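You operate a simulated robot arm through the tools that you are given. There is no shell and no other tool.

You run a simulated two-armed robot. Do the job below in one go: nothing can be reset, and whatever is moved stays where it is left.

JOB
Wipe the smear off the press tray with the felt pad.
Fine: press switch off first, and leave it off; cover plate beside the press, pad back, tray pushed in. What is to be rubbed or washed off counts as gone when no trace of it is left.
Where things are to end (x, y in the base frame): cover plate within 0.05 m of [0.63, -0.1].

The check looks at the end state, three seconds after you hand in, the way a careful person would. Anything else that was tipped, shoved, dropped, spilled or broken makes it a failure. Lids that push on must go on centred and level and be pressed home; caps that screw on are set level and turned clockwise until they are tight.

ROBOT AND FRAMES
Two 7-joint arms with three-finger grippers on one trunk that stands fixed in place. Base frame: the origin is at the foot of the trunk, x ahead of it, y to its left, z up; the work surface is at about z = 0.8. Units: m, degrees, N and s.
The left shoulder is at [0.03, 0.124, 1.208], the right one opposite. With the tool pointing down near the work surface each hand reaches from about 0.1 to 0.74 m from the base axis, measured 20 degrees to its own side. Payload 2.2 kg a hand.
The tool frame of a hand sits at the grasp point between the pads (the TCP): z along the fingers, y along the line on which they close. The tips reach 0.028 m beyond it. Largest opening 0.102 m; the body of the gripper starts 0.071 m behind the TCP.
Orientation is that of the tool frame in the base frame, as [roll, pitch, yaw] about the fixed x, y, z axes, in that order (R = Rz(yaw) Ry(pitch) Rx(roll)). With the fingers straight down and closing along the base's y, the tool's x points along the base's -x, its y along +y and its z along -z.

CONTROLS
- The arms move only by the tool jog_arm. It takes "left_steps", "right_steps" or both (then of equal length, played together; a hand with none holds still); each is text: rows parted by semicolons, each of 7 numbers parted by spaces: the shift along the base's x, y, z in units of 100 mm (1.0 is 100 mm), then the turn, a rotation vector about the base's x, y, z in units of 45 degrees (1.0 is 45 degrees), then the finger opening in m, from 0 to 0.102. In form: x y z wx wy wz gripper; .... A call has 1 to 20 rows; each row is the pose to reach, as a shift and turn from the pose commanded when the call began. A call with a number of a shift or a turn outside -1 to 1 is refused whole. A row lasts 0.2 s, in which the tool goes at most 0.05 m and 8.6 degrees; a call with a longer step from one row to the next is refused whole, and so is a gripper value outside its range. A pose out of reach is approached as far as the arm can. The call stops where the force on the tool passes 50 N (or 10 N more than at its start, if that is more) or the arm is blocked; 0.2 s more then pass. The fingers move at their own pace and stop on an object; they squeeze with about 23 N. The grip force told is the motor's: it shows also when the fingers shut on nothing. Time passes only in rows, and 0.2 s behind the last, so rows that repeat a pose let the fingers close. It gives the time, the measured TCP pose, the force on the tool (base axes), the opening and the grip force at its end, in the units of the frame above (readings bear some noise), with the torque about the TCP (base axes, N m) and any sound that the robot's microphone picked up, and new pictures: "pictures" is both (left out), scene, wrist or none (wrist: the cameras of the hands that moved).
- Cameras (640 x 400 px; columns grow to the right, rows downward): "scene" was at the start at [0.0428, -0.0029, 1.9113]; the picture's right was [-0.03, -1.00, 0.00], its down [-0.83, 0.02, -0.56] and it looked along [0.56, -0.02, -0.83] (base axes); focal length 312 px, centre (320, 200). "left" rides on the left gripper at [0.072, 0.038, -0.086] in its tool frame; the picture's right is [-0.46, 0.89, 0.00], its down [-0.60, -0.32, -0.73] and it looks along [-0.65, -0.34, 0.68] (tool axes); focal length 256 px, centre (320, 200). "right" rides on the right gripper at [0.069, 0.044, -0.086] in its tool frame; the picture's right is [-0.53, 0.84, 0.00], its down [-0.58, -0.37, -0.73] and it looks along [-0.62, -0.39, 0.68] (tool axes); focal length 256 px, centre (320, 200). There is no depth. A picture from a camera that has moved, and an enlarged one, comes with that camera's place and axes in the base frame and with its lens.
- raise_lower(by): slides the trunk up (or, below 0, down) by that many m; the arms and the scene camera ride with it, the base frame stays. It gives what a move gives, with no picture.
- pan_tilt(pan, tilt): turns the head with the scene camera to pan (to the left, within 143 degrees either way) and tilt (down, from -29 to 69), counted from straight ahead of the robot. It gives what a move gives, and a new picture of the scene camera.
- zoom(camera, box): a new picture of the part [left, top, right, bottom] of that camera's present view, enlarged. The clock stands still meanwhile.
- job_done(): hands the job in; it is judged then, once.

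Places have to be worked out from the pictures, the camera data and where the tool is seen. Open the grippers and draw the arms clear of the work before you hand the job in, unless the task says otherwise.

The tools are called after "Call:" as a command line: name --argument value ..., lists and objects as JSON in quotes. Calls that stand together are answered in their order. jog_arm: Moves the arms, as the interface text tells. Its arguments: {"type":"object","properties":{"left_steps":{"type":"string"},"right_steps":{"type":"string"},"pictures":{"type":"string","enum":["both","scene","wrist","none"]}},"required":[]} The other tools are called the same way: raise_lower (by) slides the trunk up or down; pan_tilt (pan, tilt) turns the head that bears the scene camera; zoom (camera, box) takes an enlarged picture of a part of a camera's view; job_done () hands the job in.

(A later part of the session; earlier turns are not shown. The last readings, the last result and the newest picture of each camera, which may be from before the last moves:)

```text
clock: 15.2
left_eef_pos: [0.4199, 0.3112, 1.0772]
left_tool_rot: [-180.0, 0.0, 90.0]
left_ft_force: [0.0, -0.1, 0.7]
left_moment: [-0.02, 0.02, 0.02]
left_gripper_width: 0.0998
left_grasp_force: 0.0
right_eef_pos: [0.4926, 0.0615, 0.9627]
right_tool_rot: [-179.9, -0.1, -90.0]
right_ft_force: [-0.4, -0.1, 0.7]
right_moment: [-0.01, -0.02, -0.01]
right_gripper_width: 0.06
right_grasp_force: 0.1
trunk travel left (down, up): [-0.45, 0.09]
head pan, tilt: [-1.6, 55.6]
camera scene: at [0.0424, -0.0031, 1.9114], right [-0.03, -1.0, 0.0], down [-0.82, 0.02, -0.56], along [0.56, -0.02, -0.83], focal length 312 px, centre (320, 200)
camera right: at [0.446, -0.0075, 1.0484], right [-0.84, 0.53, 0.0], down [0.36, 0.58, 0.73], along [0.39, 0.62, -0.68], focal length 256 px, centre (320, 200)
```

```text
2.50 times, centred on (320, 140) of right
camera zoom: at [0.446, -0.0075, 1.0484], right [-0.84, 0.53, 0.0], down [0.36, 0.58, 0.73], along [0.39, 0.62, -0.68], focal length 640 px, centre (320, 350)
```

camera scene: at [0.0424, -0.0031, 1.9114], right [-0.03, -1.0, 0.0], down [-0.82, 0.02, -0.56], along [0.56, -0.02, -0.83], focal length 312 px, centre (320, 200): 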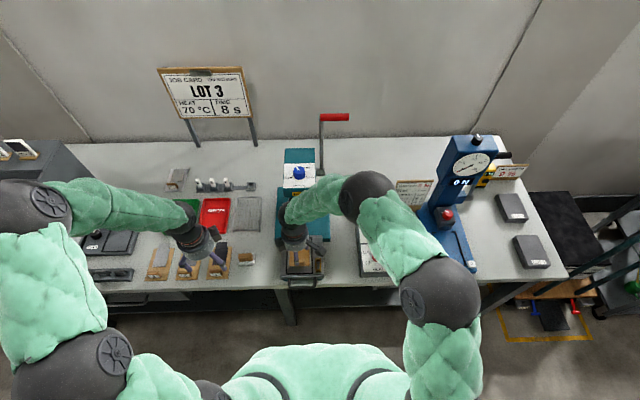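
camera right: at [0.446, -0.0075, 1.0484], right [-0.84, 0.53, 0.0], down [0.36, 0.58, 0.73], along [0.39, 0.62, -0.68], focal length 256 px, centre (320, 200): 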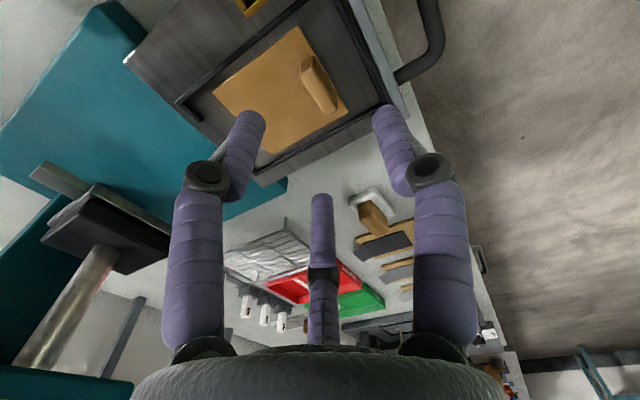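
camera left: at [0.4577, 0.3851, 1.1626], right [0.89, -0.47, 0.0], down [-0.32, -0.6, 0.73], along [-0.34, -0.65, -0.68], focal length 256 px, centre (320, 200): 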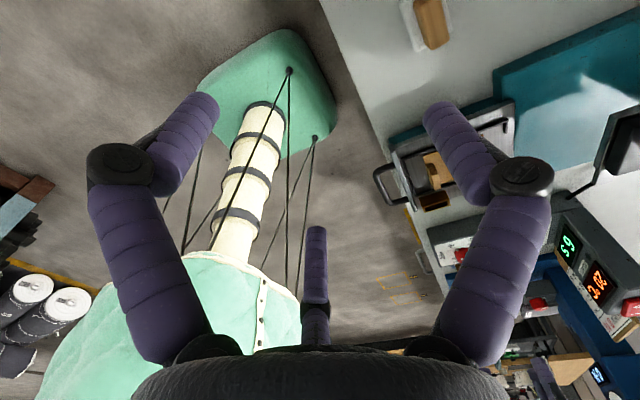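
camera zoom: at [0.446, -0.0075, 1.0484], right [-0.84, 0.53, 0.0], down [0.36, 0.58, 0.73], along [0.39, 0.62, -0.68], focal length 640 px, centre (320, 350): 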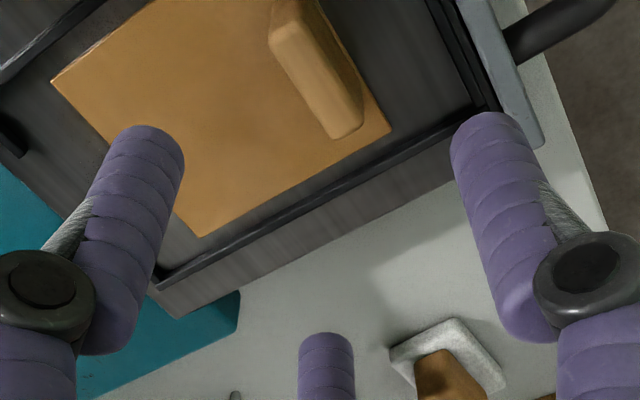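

The handle's centre comes out at about [0.490, 0.060] with a thickness of ~12 mm. I narrow the opening, align and descend so the fingertips straddle the handle just above the plate.

Call:
jog_arm --right_steps "-0.02 -0.015 -0.1 0 0 0 0.045; -0.025 -0.015 -0.3 0 0 0 0.04; -0.025 -0.015 -0.5 0 0 0 0.04; -0.025 -0.015 -0.65 0 0 0 0.04; -0.025 -0.015 -0.76 0 0 0 0.04; -0.025 -0.015 -0.76 0 0 0 0.04" --pictures "both"

Call:
zoom --camera "right" --box '[220, 60, 420, 220]'

Call:
zoom --camera "scene" --box '[260, 210, 350, 290]'

```text
clock: 16.6
left_eef_pos: [0.4206, 0.3119, 1.077]
left_tool_rot: [179.9, 0.0, 90.1]
left_ft_force: [0.0, 0.2, -0.3]
left_moment: [0.01, -0.02, 0.01]
left_gripper_width: 0.1001
left_grasp_force: 0.0
right_eef_pos: [0.4881, 0.0605, 0.8859]
right_tool_rot: [-180.0, -0.1, -90.0]
right_ft_force: [0.2, 0.3, 0.0]
right_moment: [0.03, 0.0, 0.03]
right_gripper_width: 0.0399
right_grasp_force: 0.1
trunk travel left (down, up): [-0.45, 0.09]
head pan, tilt: [-1.6, 55.6]
camera scene: at [0.0425, -0.0028, 1.9113], right [-0.03, -1.0, 0.0], down [-0.82, 0.02, -0.56], along [0.56, -0.02, -0.83], focal length 312 px, centre (320, 200)
camera right: at [0.4434, -0.0087, 0.9723], right [-0.85, 0.53, 0.0], down [0.36, 0.58, 0.73], along [0.39, 0.62, -0.68], focal length 256 px, centre (320, 200)
```

scene: 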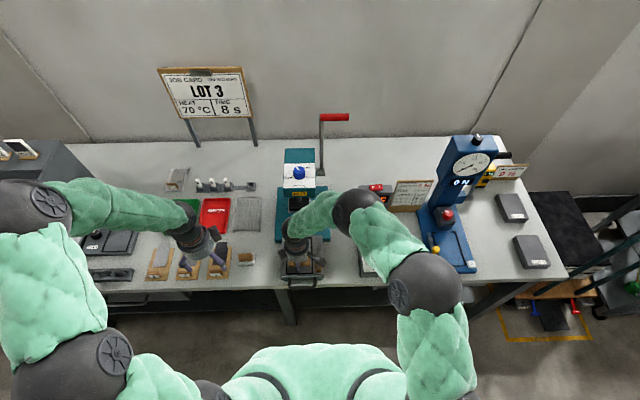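
right: 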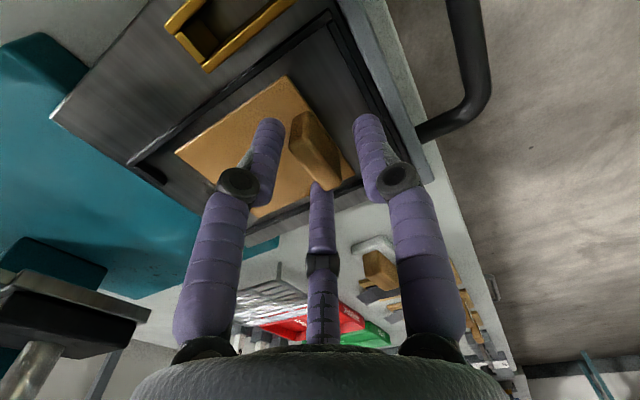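

```text
2.50 times, centred on (320, 140) of right
camera zoom: at [0.4434, -0.0087, 0.9723], right [-0.85, 0.53, 0.0], down [0.36, 0.58, 0.73], along [0.39, 0.62, -0.68], focal length 640 px, centre (320, 350)
```

zoom: 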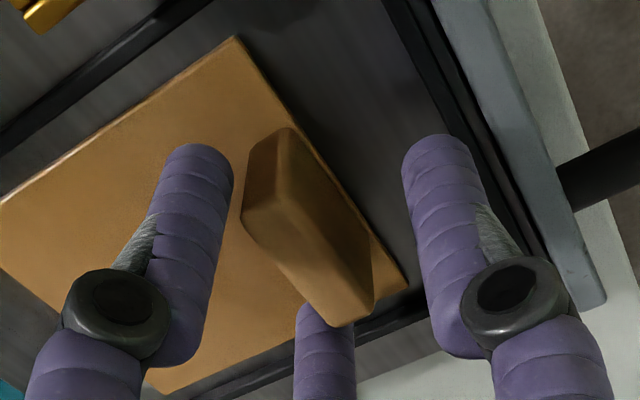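

```text
5.00 times, centred on (305, 250) of scene
camera zoom: at [0.0425, -0.0028, 1.9113], right [-0.03, -1.0, 0.0], down [-0.82, 0.02, -0.56], along [0.56, -0.02, -0.83], focal length 1559 px, centre (395, -50)
```

zoom: 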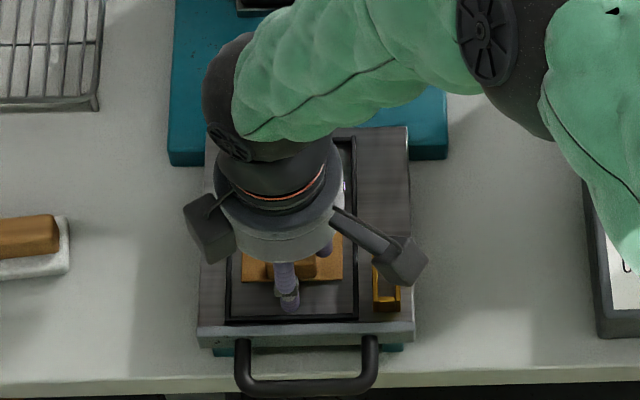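

The fingers straddle the handle with clearance on both sides. I go down another few millimetres and close on it.

Call:
jog_arm --right_steps "0.01 0 -0.03 0 0 0 0.04; 0.01 0 -0.05 0 0 0 0.04; 0.01 0 -0.05 0 0 0 0.02; 0.01 0 -0.05 0 0 0 0; 0.01 0 -0.05 0 0 0 0; 0.01 0 -0.05 0 0 0 0" --pictures "wrist"

Call:
zoom --camera "right" --box '[220, 60, 420, 220]'

```text
clock: 18.0
left_eef_pos: [0.4199, 0.3126, 1.0764]
left_tool_rot: [180.0, 0.0, 89.9]
left_ft_force: [-0.3, -0.3, 0.3]
left_moment: [0.01, 0.02, 0.01]
left_gripper_width: 0.0998
left_grasp_force: 0.0
right_eef_pos: [0.4902, 0.0611, 0.8823]
right_tool_rot: [-180.0, 0.0, -89.9]
right_ft_force: [-0.6, -1.0, 0.4]
right_moment: [0.04, 0.02, -0.04]
right_gripper_width: 0.0191
right_grasp_force: 22.7
trunk travel left (down, up): [-0.45, 0.09]
head pan, tilt: [-1.6, 55.6]
camera right: at [0.4449, -0.0087, 0.9676], right [-0.85, 0.53, 0.0], down [0.36, 0.58, 0.73], along [0.39, 0.62, -0.68], focal length 256 px, centre (320, 200)
```

right: 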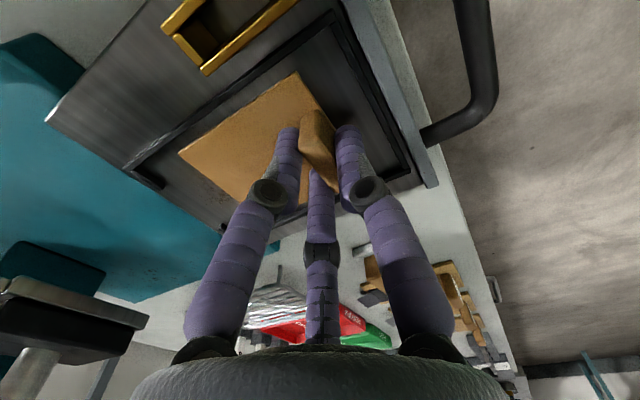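

```text
2.50 times, centred on (320, 140) of right
camera zoom: at [0.4449, -0.0087, 0.9676], right [-0.85, 0.53, 0.0], down [0.36, 0.58, 0.73], along [0.39, 0.62, -0.68], focal length 640 px, centre (320, 350)
```

zoom: 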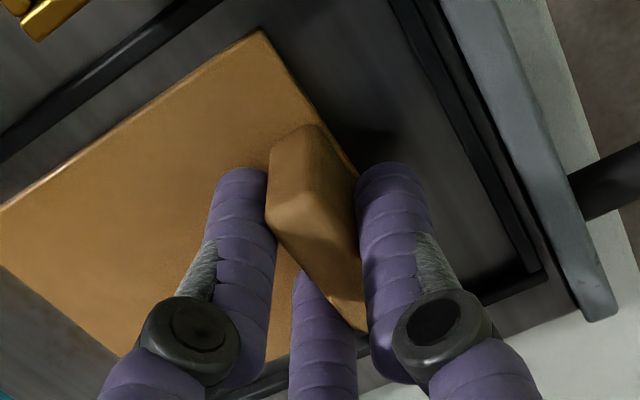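

The fingers have closed on the handle (opening 19 mm, 22.7 N). I lift a little and check that the plate comes up level.

Call:
jog_arm --right_steps "0 0 0.05 0 0 0 0; 0 0 0.15 0 0 0 0; 0 0 0.25 0 0 0 0; 0 0 0.35 0 0 0 0; 0 0 0.35 0 0 0 0" --pictures "both"

Call:
zoom --camera "right" --box '[120, 40, 440, 240]'

Call:
zoom --camera "scene" --box '[260, 210, 350, 290]'

```text
clock: 19.2
left_eef_pos: [0.4213, 0.3113, 1.077]
left_tool_rot: [180.0, 0.0, 90.0]
left_ft_force: [0.0, -1.0, 0.1]
left_moment: [-0.01, 0.03, -0.01]
left_gripper_width: 0.1001
left_grasp_force: 0.0
right_eef_pos: [0.49, 0.0604, 0.9161]
right_tool_rot: [-180.0, 0.0, -90.0]
right_ft_force: [-0.5, 0.5, -0.4]
right_moment: [0.0, -0.01, -0.01]
right_gripper_width: 0.0187
right_grasp_force: 23.5
trunk travel left (down, up): [-0.45, 0.09]
head pan, tilt: [-1.6, 55.6]
camera scene: at [0.043, -0.0027, 1.9113], right [-0.03, -1.0, 0.0], down [-0.83, 0.02, -0.56], along [0.56, -0.02, -0.83], focal length 312 px, centre (320, 200)
camera right: at [0.445, -0.0086, 1.0026], right [-0.85, 0.53, 0.0], down [0.36, 0.58, 0.73], along [0.39, 0.62, -0.68], focal length 256 px, centre (320, 200)
```

scene: 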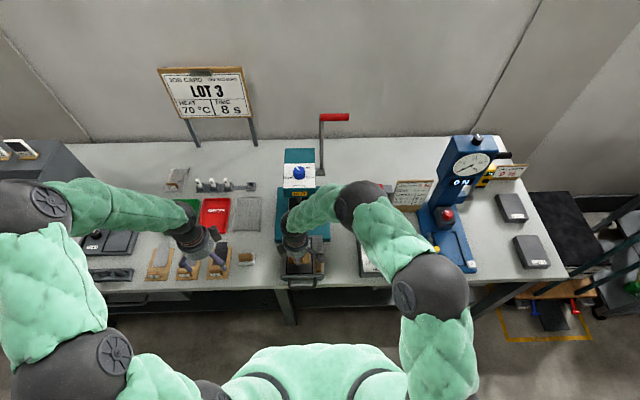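
right: 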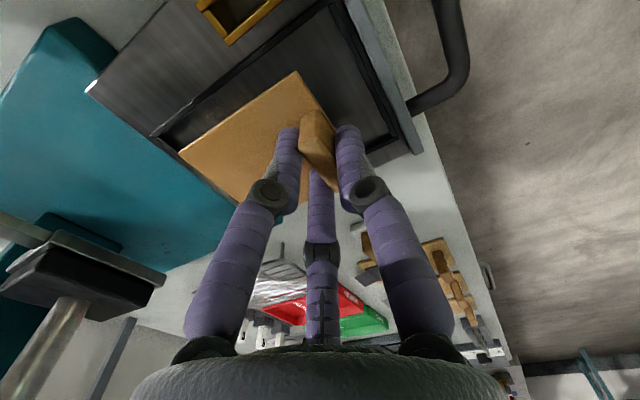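

```text
2.00 times, centred on (280, 140) of right
camera zoom: at [0.445, -0.0086, 1.0026], right [-0.85, 0.53, 0.0], down [0.36, 0.58, 0.73], along [0.39, 0.62, -0.68], focal length 512 px, centre (400, 320)
```

zoom: 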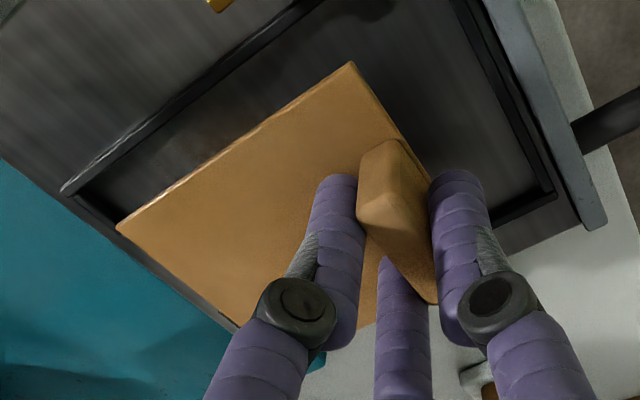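

```text
5.00 times, centred on (305, 250) of scene
camera zoom: at [0.043, -0.0027, 1.9113], right [-0.03, -1.0, 0.0], down [-0.83, 0.02, -0.56], along [0.56, -0.02, -0.83], focal length 1559 px, centre (395, -50)
```

zoom: 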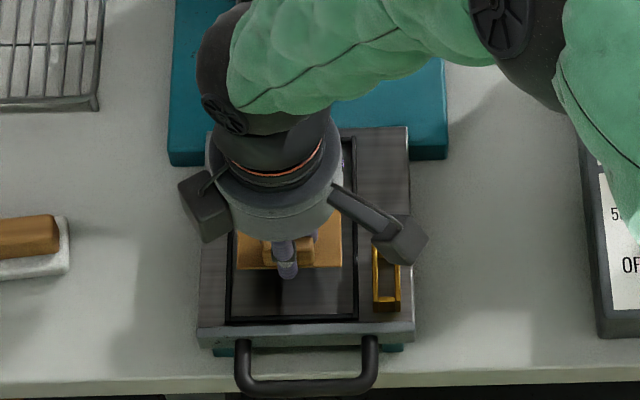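

The plate hangs level in the grip. The free strip beside the press runs from y ≈ -0.06 (press base) to -0.164 (control box), so I will set the plate centred near [0.615, -0.11]; first raise it and swing across.

Call:
jog_arm --right_steps "0 0 0.3 0 0 0 0; 0 0 0.6 0 0 0 0; 0 -0.2 0.8 0 0 0 0; 0 -0.45 0.8 0 0 0 0; 0 -0.7 0.8 0 0 0 0; 0 -0.9 0.8 0 0 0 0; 0 -1.0 0.8 0 0 0 0; 0 -1.0 0.8 0 0 0 0" --pictures "none"

Call:
jog_arm --right_steps "0.2 -0.2 0 0 0 0 0; 0.4 -0.4 0 0 0 0 0; 0.6 -0.6 0 0 0 0 0; 0.8 -0.7 0 0 0 0 0; 0.87 -0.71 -0.1 0 0 0 0; 0.87 -0.71 -0.3 0 0 0 0; 0.87 -0.71 -0.3 0 0 0 0" --pictures "both"

Call:
zoom --camera "scene" --box '[270, 170, 410, 290]'

```text
clock: 21.0
left_eef_pos: [0.4196, 0.3116, 1.0766]
left_tool_rot: [-179.9, -0.1, 90.0]
left_ft_force: [-0.5, -0.4, 0.3]
left_moment: [0.0, -0.02, 0.03]
left_gripper_width: 0.1002
left_grasp_force: 0.0
right_eef_pos: [0.4906, -0.0383, 0.9972]
right_tool_rot: [179.9, 0.0, -90.1]
right_ft_force: [0.9, -0.6, -0.6]
right_moment: [0.01, -0.02, 0.0]
right_gripper_width: 0.0188
right_grasp_force: 23.1
trunk travel left (down, up): [-0.45, 0.09]
head pan, tilt: [-1.6, 55.6]
```

```text
clock: 22.6
left_eef_pos: [0.4201, 0.3124, 1.077]
left_tool_rot: [-180.0, 0.0, 90.1]
left_ft_force: [0.1, 0.7, -0.5]
left_moment: [0.02, -0.04, -0.01]
left_gripper_width: 0.1
left_grasp_force: 0.0
right_eef_pos: [0.5774, -0.1104, 0.966]
right_tool_rot: [-179.8, 0.1, -90.0]
right_ft_force: [-0.3, 0.3, 0.6]
right_moment: [-0.02, 0.01, -0.01]
right_gripper_width: 0.0189
right_grasp_force: 23.1
trunk travel left (down, up): [-0.45, 0.09]
head pan, tilt: [-1.6, 55.6]
camera scene: at [0.0423, -0.0026, 1.9114], right [-0.03, -1.0, 0.0], down [-0.82, 0.02, -0.56], along [0.56, -0.02, -0.83], focal length 312 px, centre (320, 200)
camera right: at [0.5322, -0.1797, 1.0528], right [-0.85, 0.53, 0.0], down [0.36, 0.58, 0.73], along [0.39, 0.62, -0.68], focal length 256 px, centre (320, 200)
```

scene: 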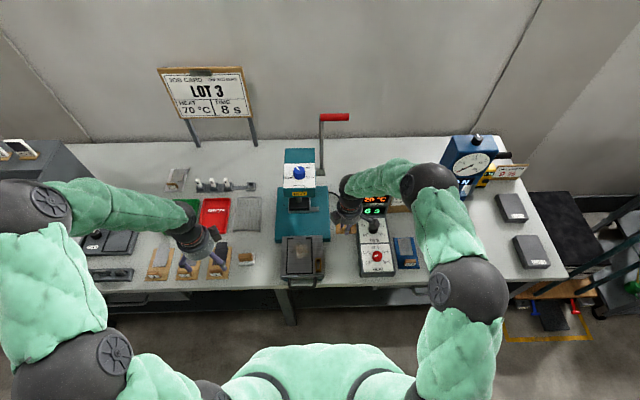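
right: 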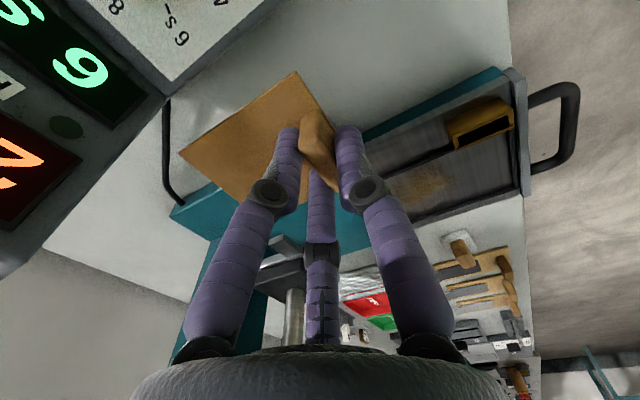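

```text
3.33 times, centred on (340, 230) of scene
camera zoom: at [0.0423, -0.0026, 1.9114], right [-0.03, -1.0, 0.0], down [-0.82, 0.02, -0.56], along [0.56, -0.02, -0.83], focal length 1040 px, centre (253, 100)
```

zoom: 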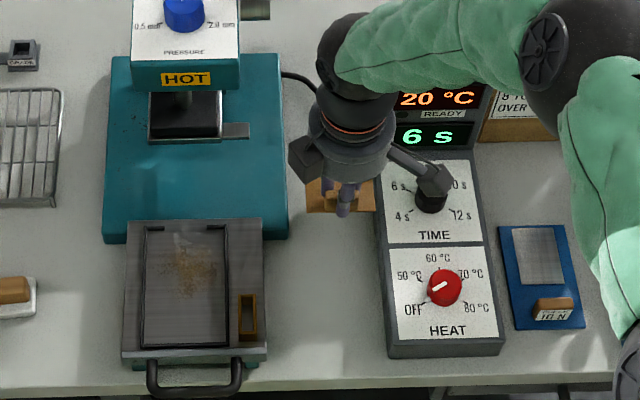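

The smear is now visible as brown specks on the tray. The plate is over the free strip; I lower it partway and check clearance of the forearm to the control box.

Call:
jog_arm --right_steps "0 0 -0.15 0 0 0 0; 0 0 -0.3 0 0 0 0; 0 0 -0.45 0 0 0 0; 0 0 -0.6 0 0 0 0; 0 0 -0.7 0 0 0 0; 0 0 -0.7 0 0 0 0" --pictures "both"

Call:
zoom --camera "scene" --box '[270, 170, 410, 290]'

Call:
zoom --camera "left" --box '[380, 0, 640, 200]'

```text
clock: 24.0
left_eef_pos: [0.4195, 0.3113, 1.0763]
left_tool_rot: [-179.9, 0.1, 90.0]
left_ft_force: [-0.5, 0.1, 0.1]
left_moment: [-0.01, 0.0, -0.01]
left_gripper_width: 0.1
left_grasp_force: 0.0
right_eef_pos: [0.5788, -0.1102, 0.8957]
right_tool_rot: [-179.9, 0.0, -90.0]
right_ft_force: [0.3, -0.2, -0.5]
right_moment: [-0.01, -0.01, -0.01]
right_gripper_width: 0.0185
right_grasp_force: 23.1
trunk travel left (down, up): [-0.45, 0.09]
head pan, tilt: [-1.6, 55.6]
camera scene: at [0.0427, -0.0028, 1.9113], right [-0.03, -1.0, 0.0], down [-0.83, 0.02, -0.56], along [0.56, -0.02, -0.83], focal length 312 px, centre (320, 200)
camera right: at [0.5325, -0.1798, 0.9828], right [-0.84, 0.53, 0.0], down [0.36, 0.58, 0.73], along [0.39, 0.62, -0.68], focal length 256 px, centre (320, 200)
```

scene: 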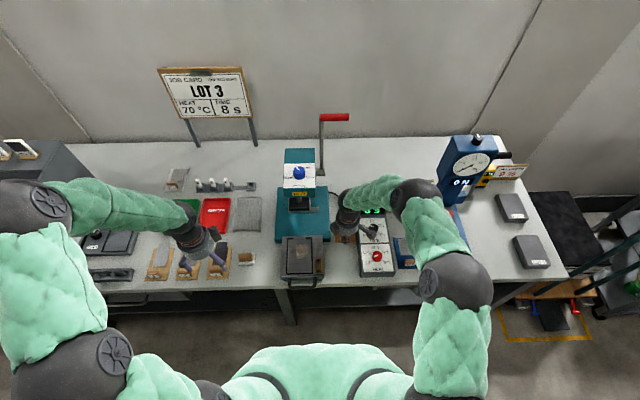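
right: 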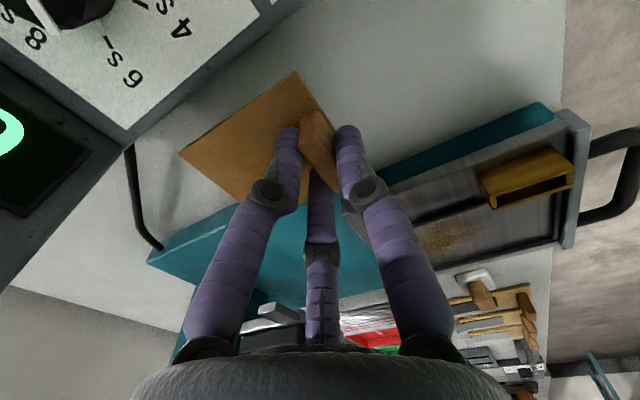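

```text
3.33 times, centred on (340, 230) of scene
camera zoom: at [0.0427, -0.0028, 1.9113], right [-0.03, -1.0, 0.0], down [-0.83, 0.02, -0.56], along [0.56, -0.02, -0.83], focal length 1040 px, centre (253, 100)
```

zoom: 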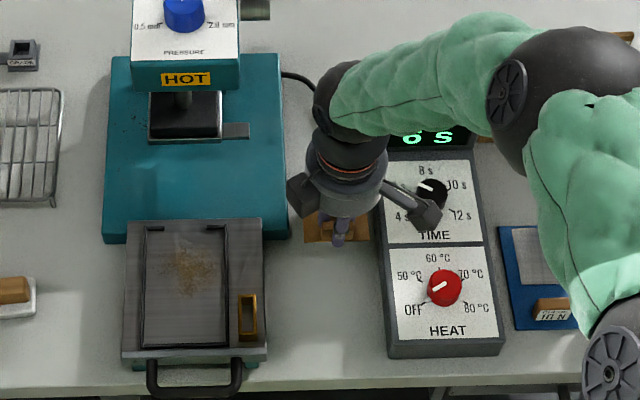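

```text
2.00 times, centred on (510, 100) of left
camera zoom: at [0.4577, 0.3852, 1.1625], right [0.89, -0.46, 0.0], down [-0.32, -0.6, 0.73], along [-0.34, -0.65, -0.68], focal length 512 px, centre (-60, 400)
```

zoom: 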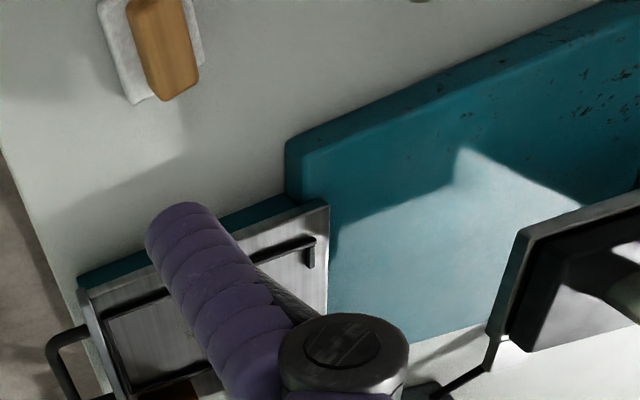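

Forearm stays well in front of the display hump and the camera clears the knobs. I lower further to just above the table.

Call:
jog_arm --right_steps "0 0 -0.15 0 0 0 0; 0 0 -0.3 0 0 0 0; 0 0 -0.4 0 0 0 0; 0 0 -0.47 0 0 0 0; 0 0 -0.52 0 0 0 0; 0 0 -0.52 0 0 0 0" --pictures "both"

Call:
zoom --camera "right" --box '[120, 40, 440, 240]'

Call:
zoom --camera "scene" --box '[300, 180, 400, 260]'

```text
clock: 25.4
left_eef_pos: [0.4201, 0.3123, 1.0777]
left_tool_rot: [180.0, 0.0, 90.0]
left_ft_force: [0.4, -0.3, -1.2]
left_moment: [-0.01, 0.0, -0.01]
left_gripper_width: 0.0998
left_grasp_force: 0.0
right_eef_pos: [0.5771, -0.11, 0.8435]
right_tool_rot: [179.9, 0.1, -90.0]
right_ft_force: [0.2, 0.0, -0.5]
right_moment: [0.0, 0.01, 0.02]
right_gripper_width: 0.0189
right_grasp_force: 22.5
trunk travel left (down, up): [-0.45, 0.09]
head pan, tilt: [-1.6, 55.6]
camera scene: at [0.0428, -0.0028, 1.9113], right [-0.03, -1.0, 0.0], down [-0.83, 0.02, -0.56], along [0.56, -0.02, -0.83], focal length 312 px, centre (320, 200)
camera right: at [0.5323, -0.1796, 0.9304], right [-0.85, 0.53, 0.0], down [0.36, 0.58, 0.73], along [0.39, 0.62, -0.68], focal length 256 px, centre (320, 200)
```

scene: 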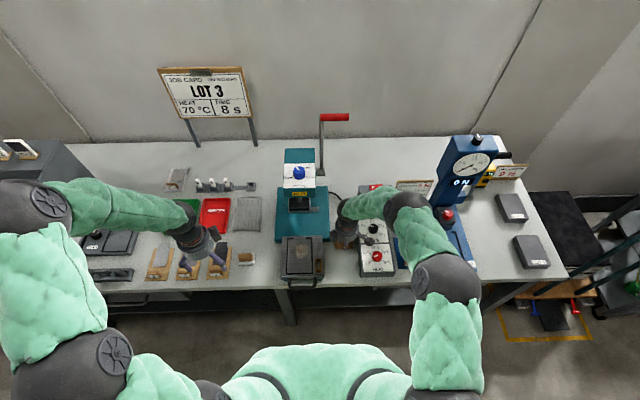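
right: 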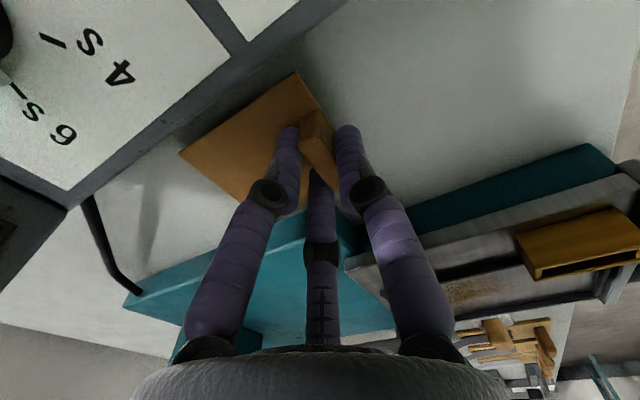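

```text
2.00 times, centred on (280, 140) of right
camera zoom: at [0.5323, -0.1796, 0.9304], right [-0.85, 0.53, 0.0], down [0.36, 0.58, 0.73], along [0.39, 0.62, -0.68], focal length 512 px, centre (400, 320)
```

zoom: 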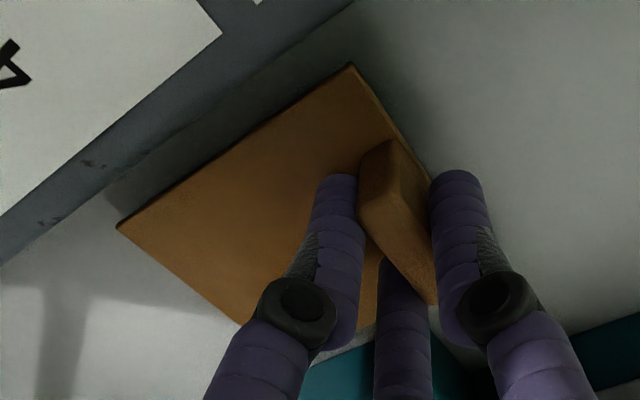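

```text
5.00 times, centred on (350, 220) of scene
camera zoom: at [0.0428, -0.0028, 1.9113], right [-0.03, -1.0, 0.0], down [-0.83, 0.02, -0.56], along [0.56, -0.02, -0.83], focal length 1559 px, centre (170, 100)
```

zoom: 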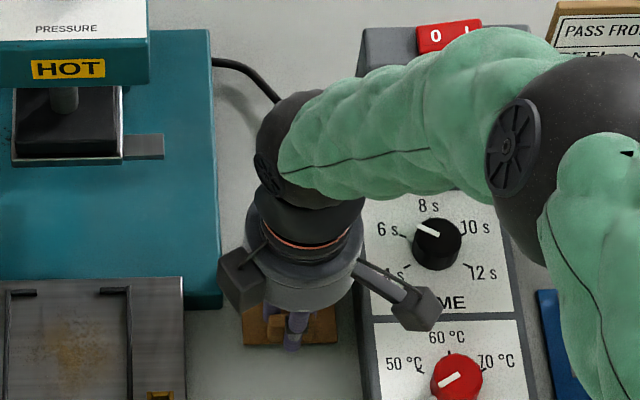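

Call:
jog_arm --right_steps "0 0 -0.02 0 0 0 0; 0 0 -0.04 0 0 0 0; 0 0 -0.06 0 0 0 0; 0 0 -0.06 0 0 0 0" --pictures "none"

```text
clock: 26.4
left_eef_pos: [0.4195, 0.312, 1.0767]
left_tool_rot: [180.0, 0.0, 89.9]
left_ft_force: [0.0, 0.1, -1.0]
left_moment: [0.02, 0.01, 0.03]
left_gripper_width: 0.0999
left_grasp_force: 0.1
right_eef_pos: [0.5779, -0.1104, 0.8381]
right_tool_rot: [-180.0, 0.0, -90.0]
right_ft_force: [-0.2, -0.2, 0.3]
right_moment: [0.0, 0.0, 0.0]
right_gripper_width: 0.0188
right_grasp_force: 22.9
trunk travel left (down, up): [-0.45, 0.09]
head pan, tilt: [-1.6, 55.6]
```

No contact yet at 0.838, so I keep going down in 2 mm steps.

Call:
jog_arm --right_steps "0 0 -0.02 0 0 0 0; 0 0 -0.04 0 0 0 0; 0 0 -0.04 0 0 0 0" --pictures "none"

```text
clock: 27.2
left_eef_pos: [0.4196, 0.3113, 1.078]
left_tool_rot: [179.9, 0.1, 90.0]
left_ft_force: [0.2, 0.8, 0.7]
left_moment: [-0.01, -0.02, -0.01]
left_gripper_width: 0.0998
left_grasp_force: 0.1
right_eef_pos: [0.5776, -0.1102, 0.8369]
right_tool_rot: [-179.7, 0.0, -90.0]
right_ft_force: [-2.9, 0.2, 21.5]
right_moment: [0.06, 0.25, -0.01]
right_gripper_width: 0.0191
right_grasp_force: 22.4
trunk travel left (down, up): [-0.45, 0.09]
head pan, tilt: [-1.6, 55.6]
```

The plate is down (21 N contact at 0.837). I ease off, open the fingers and lift straight up.

Call:
jog_arm --right_steps "0 0 0.03 0 0 0 0; 0 0 0.03 0 0 0 0.02; 0 0 0.03 0 0 0 0.04; 0 0 0.03 0 0 0 0.045; 0 0 0.03 0 0 0 0.045; 0 0 0.2 0 0 0 0.045; 0 0 0.5 0 0 0 0.045; 0 0 0.8 0 0 0 0.045; 0 0 1.0 0 0 0 0.045; 0 0 1.0 0 0 0 0.045" --pictures "both"

Call:
zoom --camera "right" --box '[120, 40, 440, 240]'

Call:
zoom --camera "scene" --box '[300, 180, 400, 260]'

```text
clock: 29.4
left_eef_pos: [0.4201, 0.3112, 1.0768]
left_tool_rot: [180.0, -0.1, 90.0]
left_ft_force: [-0.2, -1.0, 0.1]
left_moment: [-0.01, -0.01, 0.01]
left_gripper_width: 0.1001
left_grasp_force: 0.1
right_eef_pos: [0.5776, -0.1108, 0.934]
right_tool_rot: [180.0, -0.1, -90.0]
right_ft_force: [-0.9, -0.4, 0.8]
right_moment: [-0.01, -0.03, -0.04]
right_gripper_width: 0.0452
right_grasp_force: 0.1
trunk travel left (down, up): [-0.45, 0.09]
head pan, tilt: [-1.6, 55.6]
camera scene: at [0.0431, -0.0028, 1.9113], right [-0.03, -1.0, 0.0], down [-0.83, 0.02, -0.56], along [0.56, -0.02, -0.83], focal length 312 px, centre (320, 200)
camera right: at [0.5322, -0.1793, 1.0204], right [-0.85, 0.53, 0.0], down [0.36, 0.58, 0.73], along [0.39, 0.62, -0.68], focal length 256 px, centre (320, 200)
```

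scene: 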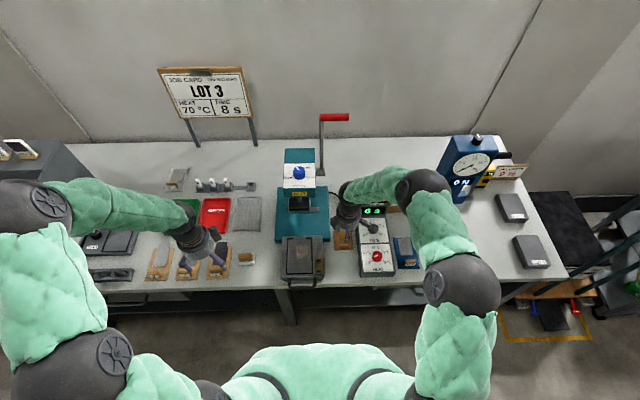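
right: 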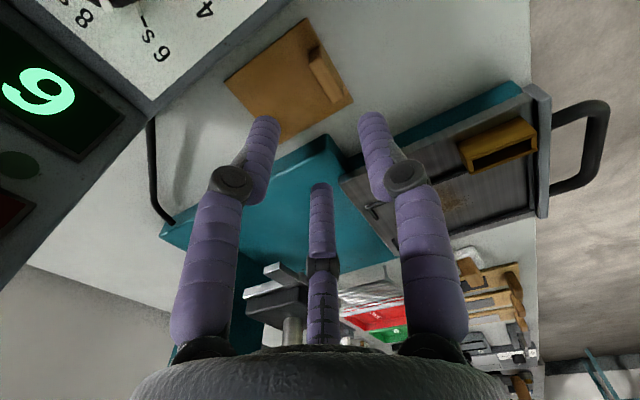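

```text
2.00 times, centred on (280, 140) of right
camera zoom: at [0.5322, -0.1793, 1.0204], right [-0.85, 0.53, 0.0], down [0.36, 0.58, 0.73], along [0.39, 0.62, -0.68], focal length 512 px, centre (400, 320)
```

zoom: 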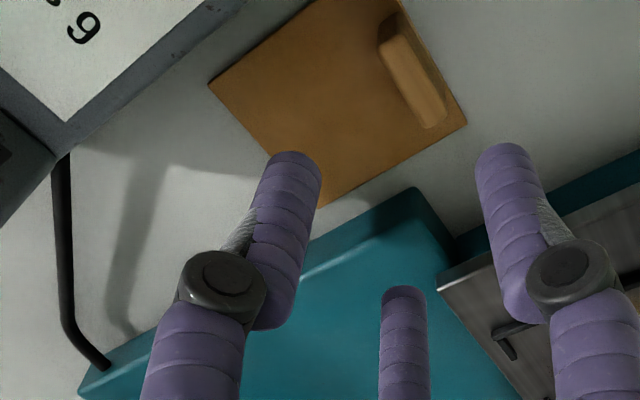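

```text
5.00 times, centred on (350, 220) of scene
camera zoom: at [0.0431, -0.0028, 1.9113], right [-0.03, -1.0, 0.0], down [-0.83, 0.02, -0.56], along [0.56, -0.02, -0.83], focal length 1559 px, centre (170, 100)
```

zoom: 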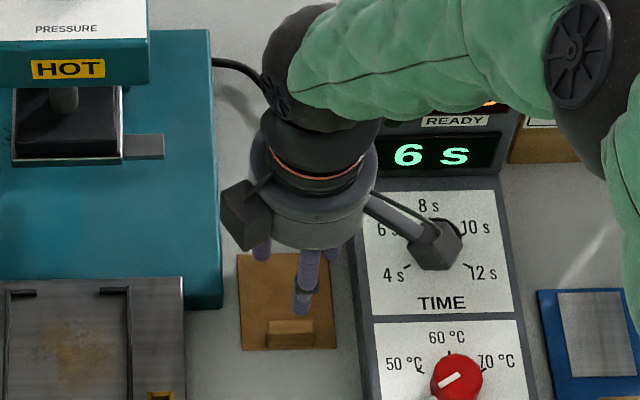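

The plate rests flat at about [0.61, -0.111], inside the tolerance and touching nothing. I retreat the right hand up and away, and bring the left hand above the felt pad.

Call:
jog_arm --right_steps "0 0 0.4 0 0 0 0.045; 0 0 0.8 0 0 0 0.045; -0.2 -0.1 1.0 0 0 0 0.045; -0.5 -0.3 1.0 0 0 0 0.045; -0.8 -0.6 1.0 0 0 0 0.045; -1.0 -0.9 1.0 0 0 0 0.045; -1.0 -1.0 1.0 0 0 0 0.045" --left_steps "0.15 -0.07 0 0 0 0 0.1; 0.3 -0.14 -0.1 0 0 0 0.1; 0.5 -0.25 -0.2 0 0 0 0.1; 0.7 -0.35 -0.3 0 0 0 0.1; 0.9 -0.45 -0.4 0 0 0 0.09; 1.0 -0.5 -0.5 0 0 0 0.08; 1.0 -0.5 -0.6 0 0 0 0.08" --pictures "wrist"

Call:
jog_arm --right_steps "-0.2 -0.2 0 0 0 0 0.045; -0.4 -0.5 0 0 0 0 0.045; -0.6 -0.8 0 0 0 0 0.045; -0.8 -1.0 0 0 0 0 0.045; -0.8 -1.0 0 0 0 0 0.045" --left_steps "0.05 0 -0.2 0 0 0 0.08; 0.1 0 -0.4 0 0 0 0.07; 0.13 0 -0.6 0 0 0 0.06; 0.13 0 -0.7 0 0 0 0.06; 0.13 0 -0.7 0 0 0 0.06" --pictures "both"

Call:
zoom --camera "left" --box '[200, 20, 440, 200]'

Call:
zoom --camera "scene" --box '[210, 220, 330, 300]'

```text
clock: 31.0
left_eef_pos: [0.5202, 0.2618, 1.0158]
left_tool_rot: [-179.9, 0.1, 90.0]
left_ft_force: [-0.7, -0.3, -0.3]
left_moment: [-0.02, 0.02, -0.02]
left_gripper_width: 0.08
left_grasp_force: 0.0
right_eef_pos: [0.4781, -0.2091, 1.0333]
right_tool_rot: [-180.0, -0.1, -89.9]
right_ft_force: [0.5, 0.2, 0.0]
right_moment: [-0.03, 0.02, 0.01]
right_gripper_width: 0.0453
right_grasp_force: 0.1
trunk travel left (down, up): [-0.45, 0.09]
head pan, tilt: [-1.6, 55.6]
camera right: at [0.4323, -0.2795, 1.1205], right [-0.85, 0.53, 0.0], down [0.36, 0.58, 0.73], along [0.39, 0.62, -0.68], focal length 256 px, centre (320, 200)
camera left: at [0.5582, 0.335, 1.1017], right [0.89, -0.46, 0.0], down [-0.32, -0.6, 0.73], along [-0.34, -0.65, -0.68], focal length 256 px, centre (320, 200)
```

right: 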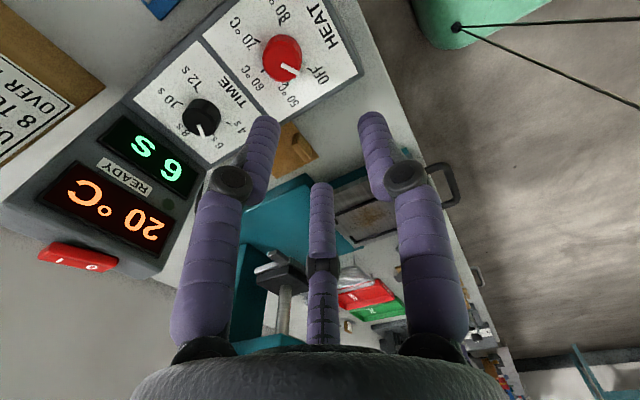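
left: 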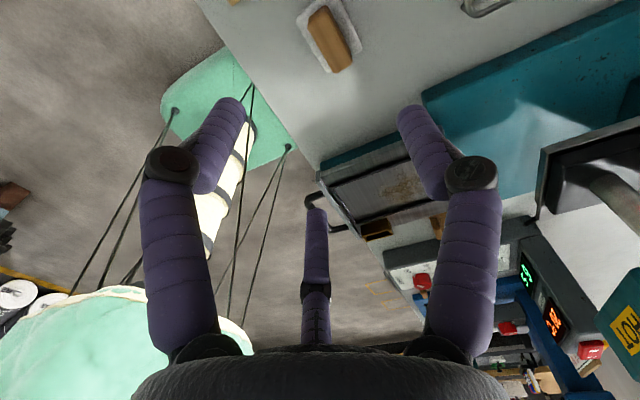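

```text
clock: 32.2
left_eef_pos: [0.5342, 0.2615, 0.9455]
left_tool_rot: [180.0, -0.1, 90.1]
left_ft_force: [0.7, 0.6, -0.4]
left_moment: [0.02, 0.05, -0.01]
left_gripper_width: 0.0598
left_grasp_force: 0.0
right_eef_pos: [0.3971, -0.3107, 1.0342]
right_tool_rot: [-180.0, 0.0, -89.9]
right_ft_force: [0.3, 0.6, -0.3]
right_moment: [0.03, -0.02, 0.01]
right_gripper_width: 0.0448
right_grasp_force: 0.0
trunk travel left (down, up): [-0.45, 0.09]
head pan, tilt: [-1.6, 55.6]
camera scene: at [0.0434, -0.0025, 1.9113], right [-0.03, -1.0, 0.0], down [-0.83, 0.02, -0.56], along [0.56, -0.02, -0.83], focal length 312 px, centre (320, 200)
camera right: at [0.3525, -0.3796, 1.1206], right [-0.85, 0.53, 0.0], down [0.36, 0.58, 0.73], along [0.39, 0.62, -0.68], focal length 256 px, centre (320, 200)
camera left: at [0.5712, 0.3347, 1.0322], right [0.89, -0.46, 0.0], down [-0.32, -0.6, 0.73], along [-0.34, -0.65, -0.68], focal length 256 px, centre (320, 200)
```

scene: 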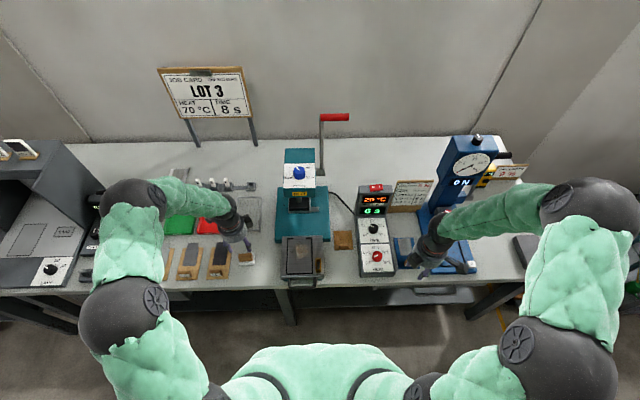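
right: 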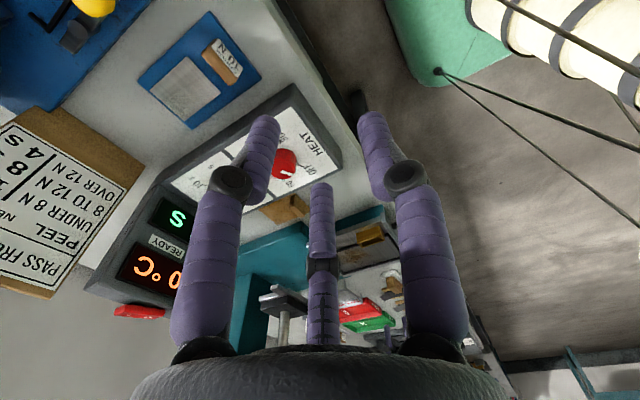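
left: 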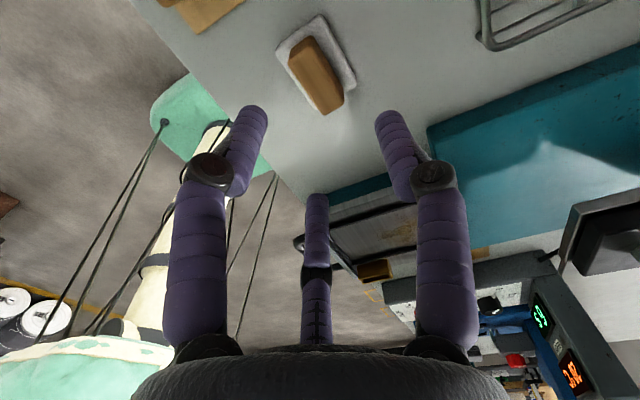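

```text
2.22 times, centred on (320, 110) of left
camera zoom: at [0.5712, 0.3347, 1.0322], right [0.89, -0.46, 0.0], down [-0.32, -0.6, 0.73], along [-0.34, -0.65, -0.68], focal length 569 px, centre (320, 400)
```

zoom: 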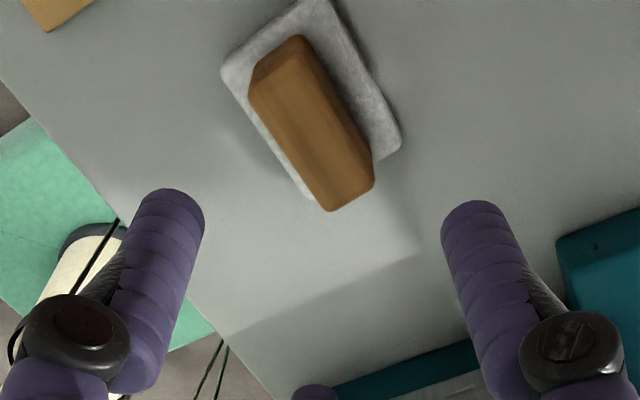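

```text
5.00 times, centred on (270, 260) of scene
camera zoom: at [0.0434, -0.0025, 1.9113], right [-0.03, -1.0, 0.0], down [-0.83, 0.02, -0.56], along [0.56, -0.02, -0.83], focal length 1559 px, centre (570, -100)
```

zoom: 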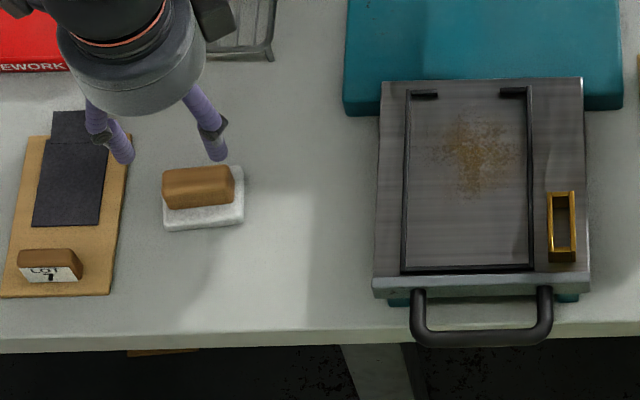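

Call:
zoom --camera "left" --box '[265, 5, 375, 125]'

Call:
zoom --camera "scene" --box '[235, 245, 265, 270]'

Call:
zoom --camera "scene" --box '[280, 230, 335, 280]'

```text
3.33 times, centred on (320, 65) of left
camera zoom: at [0.5712, 0.3347, 1.0322], right [0.89, -0.46, 0.0], down [-0.32, -0.6, 0.73], along [-0.34, -0.65, -0.68], focal length 853 px, centre (320, 650)
```

zoom: 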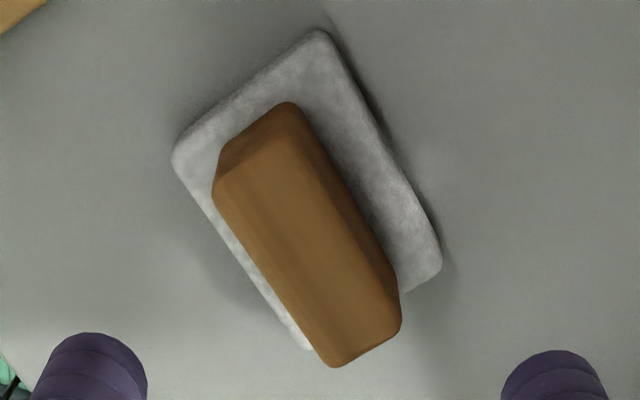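

```text
16.00 times, centred on (250, 258) of scene
camera zoom: at [0.0434, -0.0025, 1.9113], right [-0.03, -1.0, 0.0], down [-0.83, 0.02, -0.56], along [0.56, -0.02, -0.83], focal length 4990 px, centre (1440, -720)
```

zoom: 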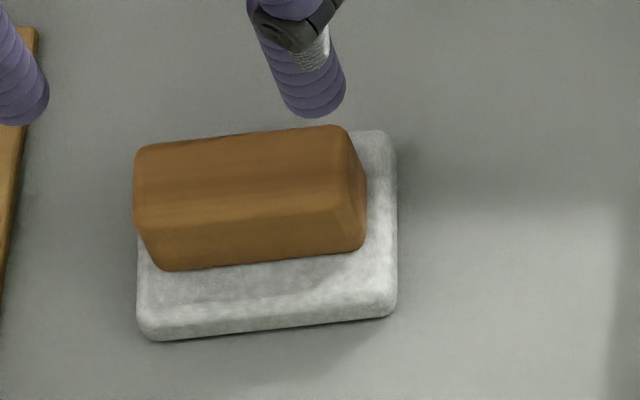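

```text
8.00 times, centred on (308, 255) of scene
camera zoom: at [0.0434, -0.0025, 1.9113], right [-0.03, -1.0, 0.0], down [-0.83, 0.02, -0.56], along [0.56, -0.02, -0.83], focal length 2495 px, centre (420, -240)
```

zoom: 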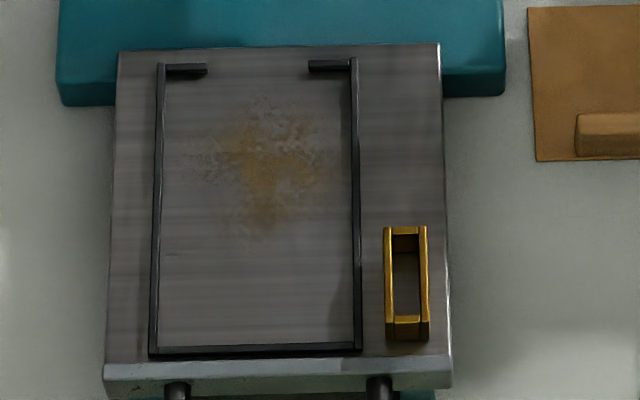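

The block's top centre comes out at [0.532, 0.265, 0.839], turned about +5°; the felt is ~0.042 × 0.058 m. The smear spans about x 0.51–0.585, y 0.025–0.093 on the tray floor (z ≈ 0.844). I turn the left hand +5° and come down over the pad's block.

Call:
jog_arm --left_steps "-0.01 0.02 -0.2 0 0 0.06 0.055; -0.015 0.035 -0.4 0 0 0.11 0.05; -0.015 0.035 -0.55 0 0 0.11 0.05; -0.015 0.035 -0.7 0 0 0.11 0.05; -0.015 0.035 -0.75 0 0 0.11 0.05; -0.015 0.035 -0.75 0 0 0.11 0.05" --pictures "both"

Call:
zoom --camera "left" --box '[220, 40, 420, 220]'

Call:
zoom --camera "scene" --box '[220, 230, 280, 275]'

```text
clock: 33.6
left_eef_pos: [0.5313, 0.2644, 0.8717]
left_tool_rot: [-179.9, 0.0, 95.0]
left_ft_force: [0.3, -0.6, 0.2]
left_moment: [0.0, 0.01, 0.01]
left_gripper_width: 0.0501
left_grasp_force: 0.0
right_eef_pos: [0.3968, -0.3104, 1.0335]
right_tool_rot: [180.0, 0.0, -90.0]
right_ft_force: [0.0, -0.5, -0.2]
right_moment: [0.01, 0.0, 0.01]
right_gripper_width: 0.0449
right_grasp_force: 0.1
trunk travel left (down, up): [-0.45, 0.09]
head pan, tilt: [-1.6, 55.6]
camera scene: at [0.0428, -0.0028, 1.9113], right [-0.03, -1.0, 0.0], down [-0.83, 0.02, -0.56], along [0.56, -0.02, -0.83], focal length 312 px, centre (320, 200)
camera left: at [0.5626, 0.3415, 0.9571], right [0.92, -0.39, 0.0], down [-0.26, -0.63, 0.73], along [-0.28, -0.67, -0.68], focal length 256 px, centre (320, 200)
```

scene: 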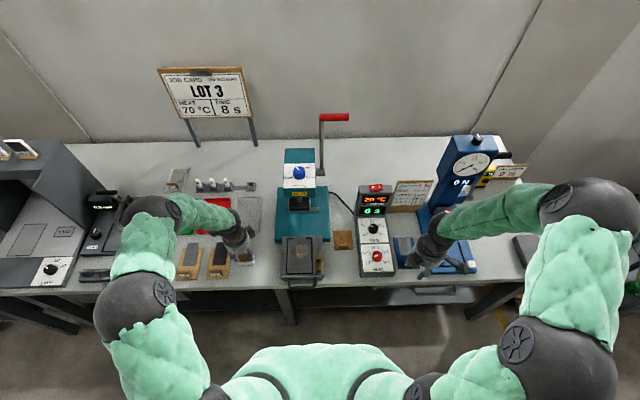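
left: 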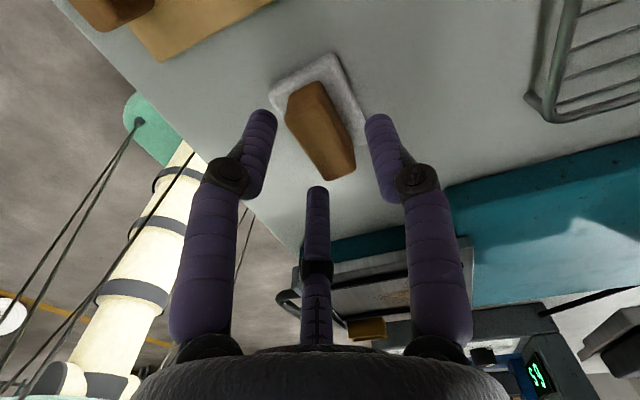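

```text
2.22 times, centred on (320, 130) of left
camera zoom: at [0.5626, 0.3415, 0.9571], right [0.92, -0.39, 0.0], down [-0.26, -0.63, 0.73], along [-0.28, -0.67, -0.68], focal length 569 px, centre (320, 356)
```

zoom: 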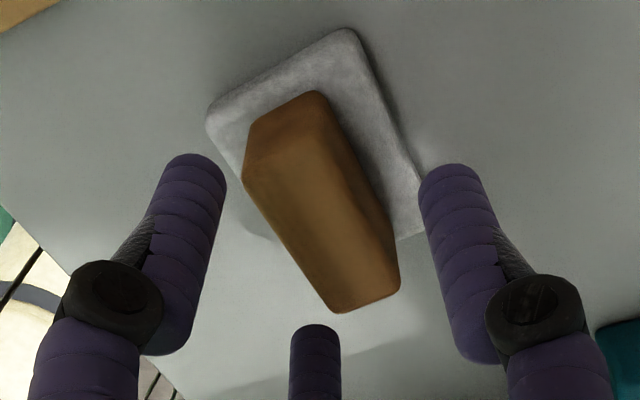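

```text
8.89 times, centred on (250, 252) of scene
camera zoom: at [0.0428, -0.0028, 1.9113], right [-0.03, -1.0, 0.0], down [-0.83, 0.02, -0.56], along [0.56, -0.02, -0.83], focal length 2772 px, centre (942, -267)
```

zoom: 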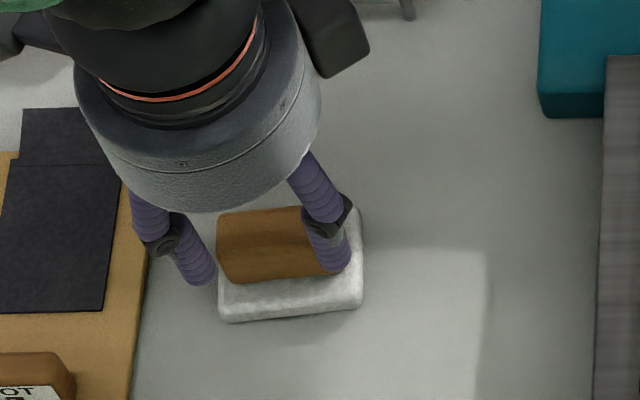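

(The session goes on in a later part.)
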